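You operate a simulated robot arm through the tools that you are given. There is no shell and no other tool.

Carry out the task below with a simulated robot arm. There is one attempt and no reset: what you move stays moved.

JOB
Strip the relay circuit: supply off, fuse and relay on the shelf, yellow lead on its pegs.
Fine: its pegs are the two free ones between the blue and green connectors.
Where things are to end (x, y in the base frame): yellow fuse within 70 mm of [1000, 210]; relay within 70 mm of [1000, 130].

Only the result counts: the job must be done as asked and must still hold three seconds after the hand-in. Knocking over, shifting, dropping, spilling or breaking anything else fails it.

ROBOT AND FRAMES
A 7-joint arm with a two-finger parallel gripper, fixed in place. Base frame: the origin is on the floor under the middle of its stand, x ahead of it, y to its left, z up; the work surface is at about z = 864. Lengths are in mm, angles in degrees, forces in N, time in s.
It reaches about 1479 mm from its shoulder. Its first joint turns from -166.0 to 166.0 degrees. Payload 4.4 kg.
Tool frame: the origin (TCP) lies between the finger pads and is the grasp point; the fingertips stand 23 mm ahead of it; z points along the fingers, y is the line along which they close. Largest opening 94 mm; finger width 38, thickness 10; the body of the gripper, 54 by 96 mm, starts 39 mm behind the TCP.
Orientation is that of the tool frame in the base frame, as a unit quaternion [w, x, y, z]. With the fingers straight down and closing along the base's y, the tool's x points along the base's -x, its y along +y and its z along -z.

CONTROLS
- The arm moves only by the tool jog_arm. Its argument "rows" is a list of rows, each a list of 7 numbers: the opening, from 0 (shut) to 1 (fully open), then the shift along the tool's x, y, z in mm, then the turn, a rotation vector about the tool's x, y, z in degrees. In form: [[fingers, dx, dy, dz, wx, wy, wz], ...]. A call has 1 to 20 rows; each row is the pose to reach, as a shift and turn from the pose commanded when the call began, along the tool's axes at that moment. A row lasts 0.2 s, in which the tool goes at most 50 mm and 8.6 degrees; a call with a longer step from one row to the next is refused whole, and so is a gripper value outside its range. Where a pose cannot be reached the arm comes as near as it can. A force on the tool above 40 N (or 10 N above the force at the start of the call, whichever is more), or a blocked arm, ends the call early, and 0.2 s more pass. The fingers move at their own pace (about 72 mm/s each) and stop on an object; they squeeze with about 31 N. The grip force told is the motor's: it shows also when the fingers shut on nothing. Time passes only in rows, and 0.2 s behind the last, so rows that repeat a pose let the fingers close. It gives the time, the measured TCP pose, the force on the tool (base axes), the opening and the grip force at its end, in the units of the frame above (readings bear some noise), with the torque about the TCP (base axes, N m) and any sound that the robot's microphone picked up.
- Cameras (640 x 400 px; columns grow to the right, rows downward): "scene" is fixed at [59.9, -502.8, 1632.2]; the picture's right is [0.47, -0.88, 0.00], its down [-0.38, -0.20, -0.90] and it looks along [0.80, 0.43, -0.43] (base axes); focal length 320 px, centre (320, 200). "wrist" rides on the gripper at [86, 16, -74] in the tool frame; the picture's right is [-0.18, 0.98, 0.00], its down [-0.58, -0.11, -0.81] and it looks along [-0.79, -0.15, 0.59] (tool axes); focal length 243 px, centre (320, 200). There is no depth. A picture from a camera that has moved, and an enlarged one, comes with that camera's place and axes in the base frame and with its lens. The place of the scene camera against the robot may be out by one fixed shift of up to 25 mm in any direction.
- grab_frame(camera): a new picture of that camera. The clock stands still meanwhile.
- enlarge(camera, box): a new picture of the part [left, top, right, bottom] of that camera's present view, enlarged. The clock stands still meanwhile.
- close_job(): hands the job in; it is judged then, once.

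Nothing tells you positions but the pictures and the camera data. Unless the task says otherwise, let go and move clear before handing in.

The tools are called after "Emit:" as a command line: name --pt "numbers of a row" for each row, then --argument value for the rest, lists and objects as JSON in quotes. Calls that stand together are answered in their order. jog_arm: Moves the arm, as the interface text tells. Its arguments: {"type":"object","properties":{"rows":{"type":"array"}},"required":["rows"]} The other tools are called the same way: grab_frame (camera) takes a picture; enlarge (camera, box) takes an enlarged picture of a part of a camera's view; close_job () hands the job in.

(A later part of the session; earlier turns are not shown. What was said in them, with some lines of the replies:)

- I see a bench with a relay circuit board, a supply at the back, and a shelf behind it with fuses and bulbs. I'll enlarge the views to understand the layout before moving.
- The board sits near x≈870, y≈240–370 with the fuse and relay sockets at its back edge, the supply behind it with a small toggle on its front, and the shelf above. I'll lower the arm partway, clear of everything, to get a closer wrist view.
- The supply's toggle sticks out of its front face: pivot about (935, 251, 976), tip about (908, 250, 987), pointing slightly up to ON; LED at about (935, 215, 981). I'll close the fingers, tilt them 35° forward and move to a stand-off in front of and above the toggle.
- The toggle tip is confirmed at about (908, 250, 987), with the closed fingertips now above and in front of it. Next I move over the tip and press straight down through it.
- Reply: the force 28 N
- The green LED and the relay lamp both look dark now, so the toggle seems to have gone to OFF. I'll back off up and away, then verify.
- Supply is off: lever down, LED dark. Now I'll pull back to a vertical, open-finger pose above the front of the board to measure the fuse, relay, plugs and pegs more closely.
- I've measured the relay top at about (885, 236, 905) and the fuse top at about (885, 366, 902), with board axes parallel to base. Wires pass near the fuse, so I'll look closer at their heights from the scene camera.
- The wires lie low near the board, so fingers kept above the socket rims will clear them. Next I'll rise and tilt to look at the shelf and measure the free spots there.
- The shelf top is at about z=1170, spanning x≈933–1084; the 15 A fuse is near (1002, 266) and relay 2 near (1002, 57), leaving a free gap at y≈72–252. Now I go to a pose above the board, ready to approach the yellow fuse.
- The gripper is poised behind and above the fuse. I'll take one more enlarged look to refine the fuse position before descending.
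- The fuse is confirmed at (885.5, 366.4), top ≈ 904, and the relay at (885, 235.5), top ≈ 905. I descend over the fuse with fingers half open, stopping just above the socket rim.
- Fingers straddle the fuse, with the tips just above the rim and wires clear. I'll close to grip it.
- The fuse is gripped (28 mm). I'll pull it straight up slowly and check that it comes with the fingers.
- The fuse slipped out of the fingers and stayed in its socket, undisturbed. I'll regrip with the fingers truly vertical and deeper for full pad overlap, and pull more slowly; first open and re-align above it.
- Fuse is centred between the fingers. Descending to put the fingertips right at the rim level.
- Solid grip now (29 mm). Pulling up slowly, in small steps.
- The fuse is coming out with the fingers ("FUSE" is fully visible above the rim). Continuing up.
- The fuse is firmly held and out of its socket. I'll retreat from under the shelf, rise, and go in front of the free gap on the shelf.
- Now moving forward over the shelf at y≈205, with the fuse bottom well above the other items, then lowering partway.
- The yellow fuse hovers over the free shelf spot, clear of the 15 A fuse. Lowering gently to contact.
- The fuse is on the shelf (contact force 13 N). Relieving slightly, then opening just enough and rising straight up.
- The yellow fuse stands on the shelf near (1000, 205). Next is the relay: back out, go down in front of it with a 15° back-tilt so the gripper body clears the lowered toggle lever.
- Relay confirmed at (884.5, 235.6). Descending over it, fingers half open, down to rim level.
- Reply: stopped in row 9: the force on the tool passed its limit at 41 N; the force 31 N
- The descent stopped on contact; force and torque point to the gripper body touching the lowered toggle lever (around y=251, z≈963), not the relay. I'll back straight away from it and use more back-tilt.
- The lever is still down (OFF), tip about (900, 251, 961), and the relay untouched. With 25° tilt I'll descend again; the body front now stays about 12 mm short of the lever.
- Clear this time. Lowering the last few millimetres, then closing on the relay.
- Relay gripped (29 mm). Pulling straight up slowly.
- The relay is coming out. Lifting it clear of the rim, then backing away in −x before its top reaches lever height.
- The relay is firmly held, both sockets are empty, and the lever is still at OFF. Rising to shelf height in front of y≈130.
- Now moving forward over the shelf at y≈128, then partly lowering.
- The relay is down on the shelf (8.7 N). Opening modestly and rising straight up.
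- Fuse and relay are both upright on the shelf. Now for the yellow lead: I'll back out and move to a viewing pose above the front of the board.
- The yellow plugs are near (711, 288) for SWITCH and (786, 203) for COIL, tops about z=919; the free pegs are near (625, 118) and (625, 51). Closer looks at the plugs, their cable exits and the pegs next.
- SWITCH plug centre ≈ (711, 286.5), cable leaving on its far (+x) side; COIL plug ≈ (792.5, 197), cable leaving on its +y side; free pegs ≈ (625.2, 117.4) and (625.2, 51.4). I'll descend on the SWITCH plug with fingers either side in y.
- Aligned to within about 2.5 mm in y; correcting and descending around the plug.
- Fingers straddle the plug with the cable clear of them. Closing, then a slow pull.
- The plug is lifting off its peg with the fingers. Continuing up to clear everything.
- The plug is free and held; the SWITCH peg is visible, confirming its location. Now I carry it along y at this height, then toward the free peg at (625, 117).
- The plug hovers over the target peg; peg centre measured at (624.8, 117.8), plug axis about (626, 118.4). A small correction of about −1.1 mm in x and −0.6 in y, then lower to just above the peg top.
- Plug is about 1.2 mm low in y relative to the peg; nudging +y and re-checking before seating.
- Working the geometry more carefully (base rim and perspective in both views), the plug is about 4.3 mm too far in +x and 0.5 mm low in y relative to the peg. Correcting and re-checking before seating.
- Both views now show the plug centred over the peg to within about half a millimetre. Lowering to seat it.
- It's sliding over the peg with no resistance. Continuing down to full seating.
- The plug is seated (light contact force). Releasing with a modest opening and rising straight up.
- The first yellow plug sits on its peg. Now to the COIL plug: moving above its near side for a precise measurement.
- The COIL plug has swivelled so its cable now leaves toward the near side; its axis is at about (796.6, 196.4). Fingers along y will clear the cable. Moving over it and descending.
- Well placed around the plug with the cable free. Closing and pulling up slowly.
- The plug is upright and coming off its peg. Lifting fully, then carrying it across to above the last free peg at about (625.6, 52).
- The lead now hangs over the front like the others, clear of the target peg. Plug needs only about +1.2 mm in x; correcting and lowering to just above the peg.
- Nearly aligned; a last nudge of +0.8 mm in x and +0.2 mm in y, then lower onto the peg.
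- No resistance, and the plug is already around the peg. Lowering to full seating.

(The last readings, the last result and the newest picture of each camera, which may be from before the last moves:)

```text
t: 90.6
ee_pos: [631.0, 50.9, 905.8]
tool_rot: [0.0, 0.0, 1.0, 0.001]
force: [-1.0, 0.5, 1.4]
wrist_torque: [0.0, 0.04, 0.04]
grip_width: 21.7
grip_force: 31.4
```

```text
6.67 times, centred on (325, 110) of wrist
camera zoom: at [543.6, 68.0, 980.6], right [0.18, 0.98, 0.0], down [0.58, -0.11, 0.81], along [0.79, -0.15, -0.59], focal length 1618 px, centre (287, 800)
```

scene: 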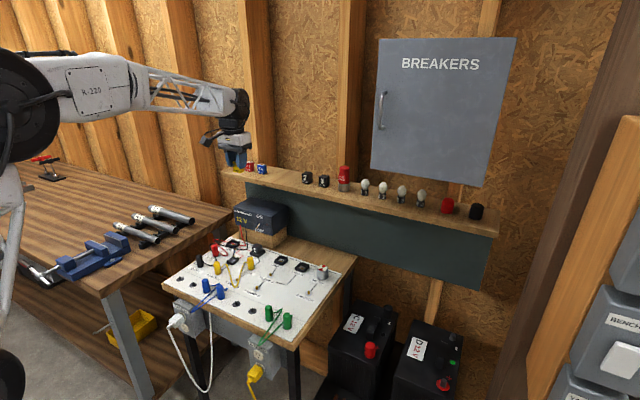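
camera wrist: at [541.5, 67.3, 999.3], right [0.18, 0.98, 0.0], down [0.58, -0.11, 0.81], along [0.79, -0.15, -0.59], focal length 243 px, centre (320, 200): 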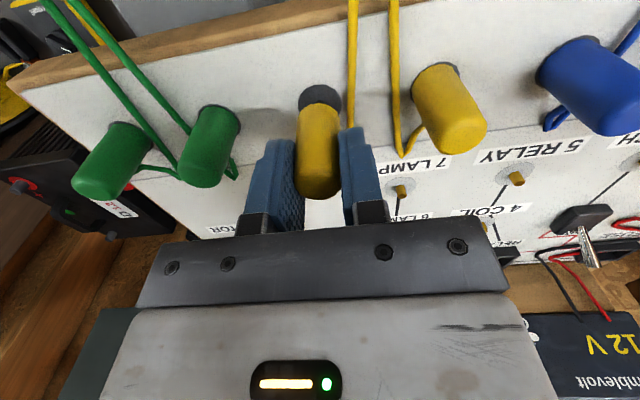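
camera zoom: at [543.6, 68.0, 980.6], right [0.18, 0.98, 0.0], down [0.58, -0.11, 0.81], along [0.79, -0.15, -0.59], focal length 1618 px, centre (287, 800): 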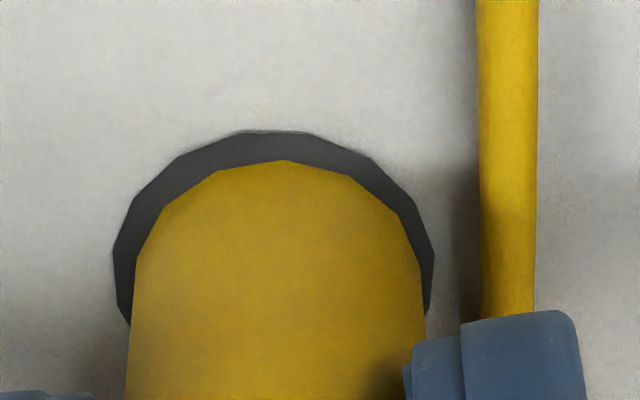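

The plug is seated, about 1 mm off-centre in x within the hole's clearance. I'll nudge it −1 mm in x to centre it, relieve the downward push, then release and rise.

Emit:
jog_arm --pt "0 0.5 0 -0.3 0 0 0" --pt "0 1 0 -0.3 0 0 0" --pt "0 1 0 -0.3 0 0 0"

Emit:
enlarge --camera "wrist" --box '[285, 80, 365, 140]'

Emit:
enlarge --camera "scene" --box '[235, 285, 285, 320]'

```text
t: 91.4
ee_pos: [629.0, 49.6, 905.2]
tool_rot: [0.0, 0.0, 1.0, 0.001]
force: [0.9, 0.1, -0.7]
wrist_torque: [0.03, -0.01, 0.0]
grip_width: 21.7
grip_force: 30.9
```

```text
6.67 times, centred on (325, 110) of wrist
camera zoom: at [542.7, 67.4, 981.1], right [0.18, 0.98, 0.0], down [0.58, -0.11, 0.81], along [0.79, -0.15, -0.59], focal length 1618 px, centre (287, 800)
```

zoom: 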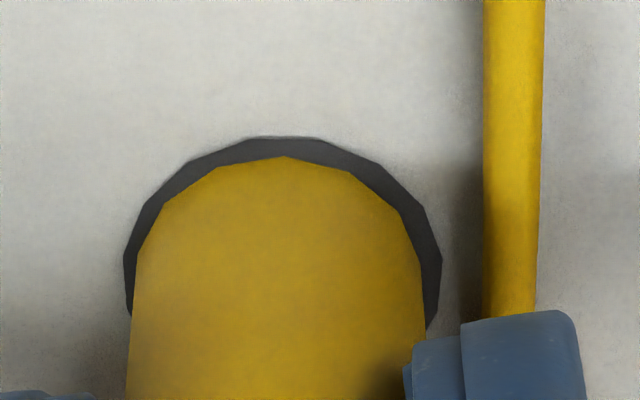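

```text
11.43 times, centred on (260, 302) of scene
camera zoom: at [59.9, -502.8, 1632.2], right [0.47, -0.88, 0.0], down [-0.38, -0.2, -0.9], along [0.8, 0.43, -0.43], focal length 3662 px, centre (1006, -971)
```

zoom: 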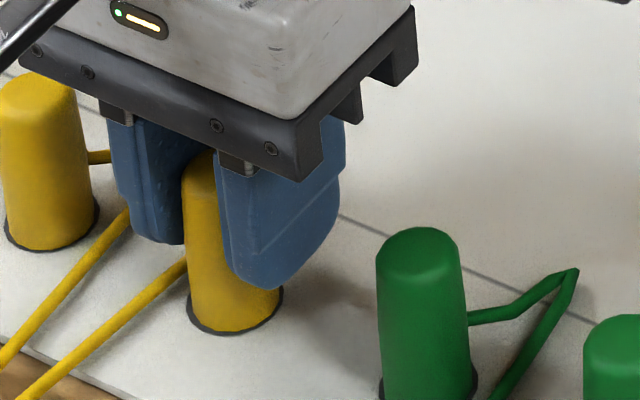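

Well centred and seated. Opening just a little (to avoid pushing the cable) and rising straight up.

Emit:
jog_arm --pt "0.28 0 0 0 0 0 0" --pt "0.34 0 0 0 0 0 0" --pt "0.34 0 0 0 0 0 0" --pt "0.34 0 0 -5 0 0 0" --pt "0.34 0 0 -12 0 0 0" --pt "0.34 0 0 -25 0 0 0" --pt "0.34 0 0 -45 0 0 0" --pt "0.34 0 0 -80 0 0 0" --pt "0.34 0 0 -120 0 0 0" --pt "0.34 0 0 -120 0 0 0"

Emit:
grab_frame --camera "wrist"

Emit:
enlarge --camera "scene" --box '[190, 230, 310, 340]'

```text
t: 93.6
ee_pos: [627.7, 50.4, 1025.7]
tool_rot: [0.0, 0.001, 1.0, 0.001]
force: [-0.1, -0.2, 0.6]
wrist_torque: [-0.02, -0.01, -0.01]
grip_width: 32.0
grip_force: 0.0
```

```text
taken
camera wrist: at [541.7, 67.9, 1101.1], right [0.18, 0.98, 0.0], down [0.58, -0.11, 0.81], along [0.79, -0.15, -0.59], focal length 243 px, centre (320, 200)
```

wrist: 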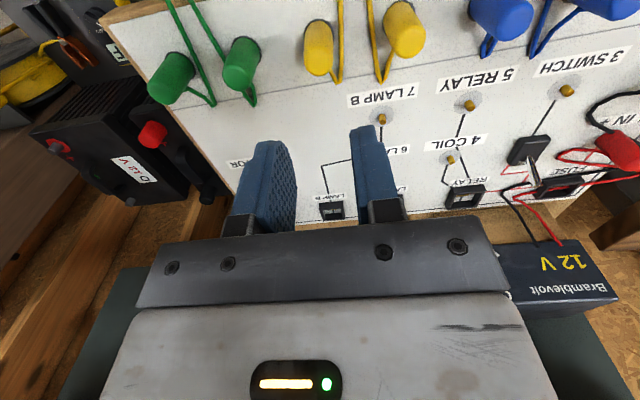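

```text
3.64 times, centred on (250, 285) of scene
camera zoom: at [59.9, -502.8, 1632.2], right [0.47, -0.88, 0.0], down [-0.38, -0.2, -0.9], along [0.8, 0.43, -0.43], focal length 1165 px, centre (574, -109)
```

zoom: 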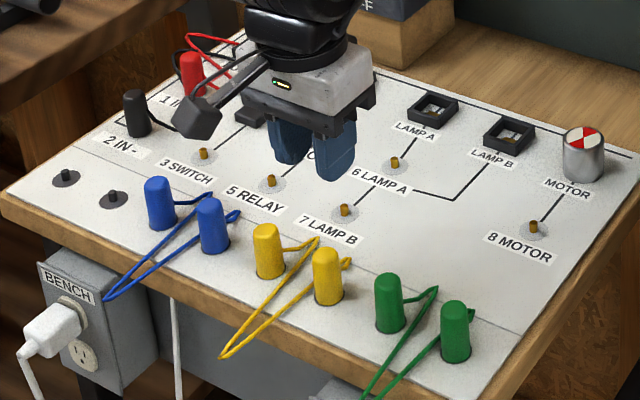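

The yellow lead now hangs on its two pegs just like the blue and green ones. I'll move clear and do a last check of everything.

Emit:
jog_arm --pt "0.34 5 10 -40 0 0 0" --pt "0.34 10 25 -80 0 0 0" --pt "0.34 20 45 -120 0 0 0" --pt "0.34 30 70 -155 0 0 0" --pt "0.34 40 100 -190 0 0 0" --pt "0.34 50 130 -220 0 0 0" --pt "0.34 50 130 -220 0 0 0"

Emit:
grab_frame --camera "scene"

Emit:
enlarge --camera "scene" --box '[170, 190, 350, 330]'

Emit:
enlarge --camera "scene" --box '[215, 140, 355, 250]'

Emit:
grab_frame --camera "wrist"

```text
t: 95.2
ee_pos: [576.3, 180.6, 1246.5]
tool_rot: [0.0, 0.0, 1.0, 0.001]
force: [0.0, -0.5, -0.6]
wrist_torque: [0.0, 0.0, -0.01]
grip_width: 32.2
grip_force: 0.0
```

```text
taken
```

scene: 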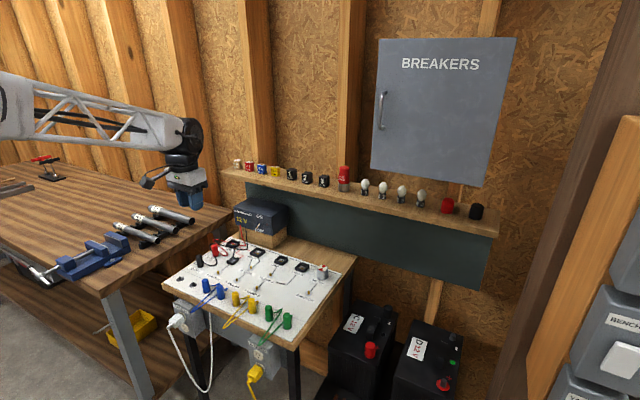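

```text
2.86 times, centred on (260, 260) of scene
camera zoom: at [59.9, -502.8, 1632.2], right [0.47, -0.88, 0.0], down [-0.38, -0.2, -0.9], along [0.8, 0.43, -0.43], focal length 915 px, centre (491, 29)
```

zoom: 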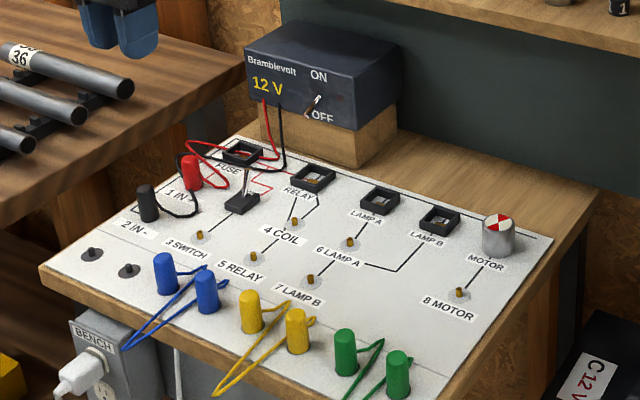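

```text
3.64 times, centred on (285, 195) of scene
camera zoom: at [59.9, -502.8, 1632.2], right [0.47, -0.88, 0.0], down [-0.38, -0.2, -0.9], along [0.8, 0.43, -0.43], focal length 1165 px, centre (447, 218)
```

zoom: 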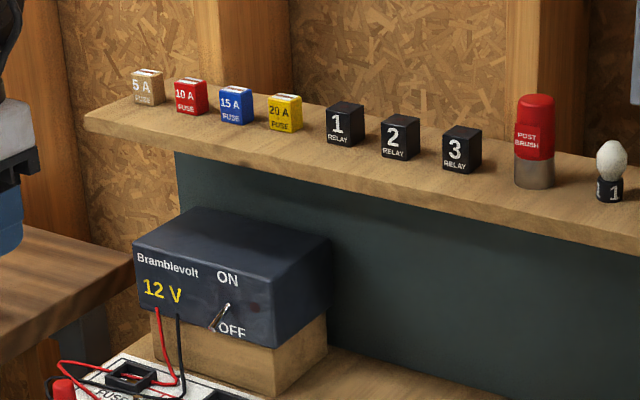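

```text
taken
camera wrist: at [489.9, 197.8, 1320.8], right [0.18, 0.98, 0.0], down [0.58, -0.11, 0.81], along [0.79, -0.15, -0.59], focal length 243 px, centre (320, 200)
```

wrist: 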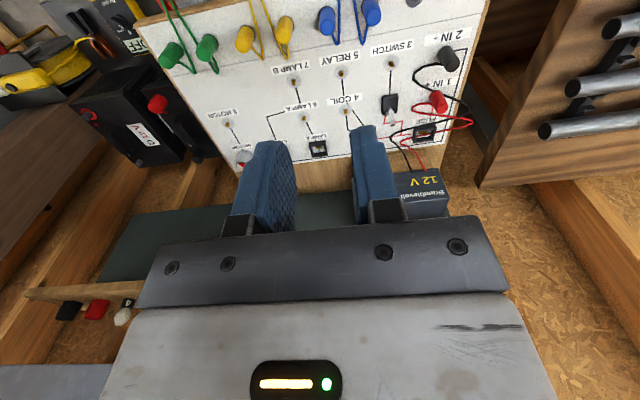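

Everything checks out: the supply lever is down with its LED dark. The 20 A fuse and relay 1 stand on the shelf near (1000, 205) and (999, 129). Both yellow plugs are on the pegs between blue and green, and the arm is clear. Handing in.

Emit:
close_job

```text
The job is handed in.
```

I finished stripping the relay circuit and handed it in; the hand-in gave no verdict. In my last pictures:

- **Supply:** the toggle is down at OFF and its light is out.
- **Yellow fuse (20 A):** it stands on the shelf at about (1000, 205), roughly 5 mm from the target point.
- **Relay:** it stands on the shelf at about (999, 129), within a couple of millimetres of its target.
- **Yellow lead:** both plugs are seated on the two pegs between the blue and green connectors. The cable hangs over the front like the blue and green ones.

Two things went wrong along the way:

- **Fuse slip:** the fuse slipped from the fingers on the first pull and stayed in its socket. The second pull, gripping deeper and going slower, brought it out.
- **Contact with the toggle:** on the first approach to the relay, the gripper body pressed on the lowered toggle with about 41 N, and the arm stopped itself. The toggle stayed at OFF and I saw no sign that the supply had moved, though I did not measure it.

Nothing else looked disturbed, and I left the arm clear of the board and shelf.
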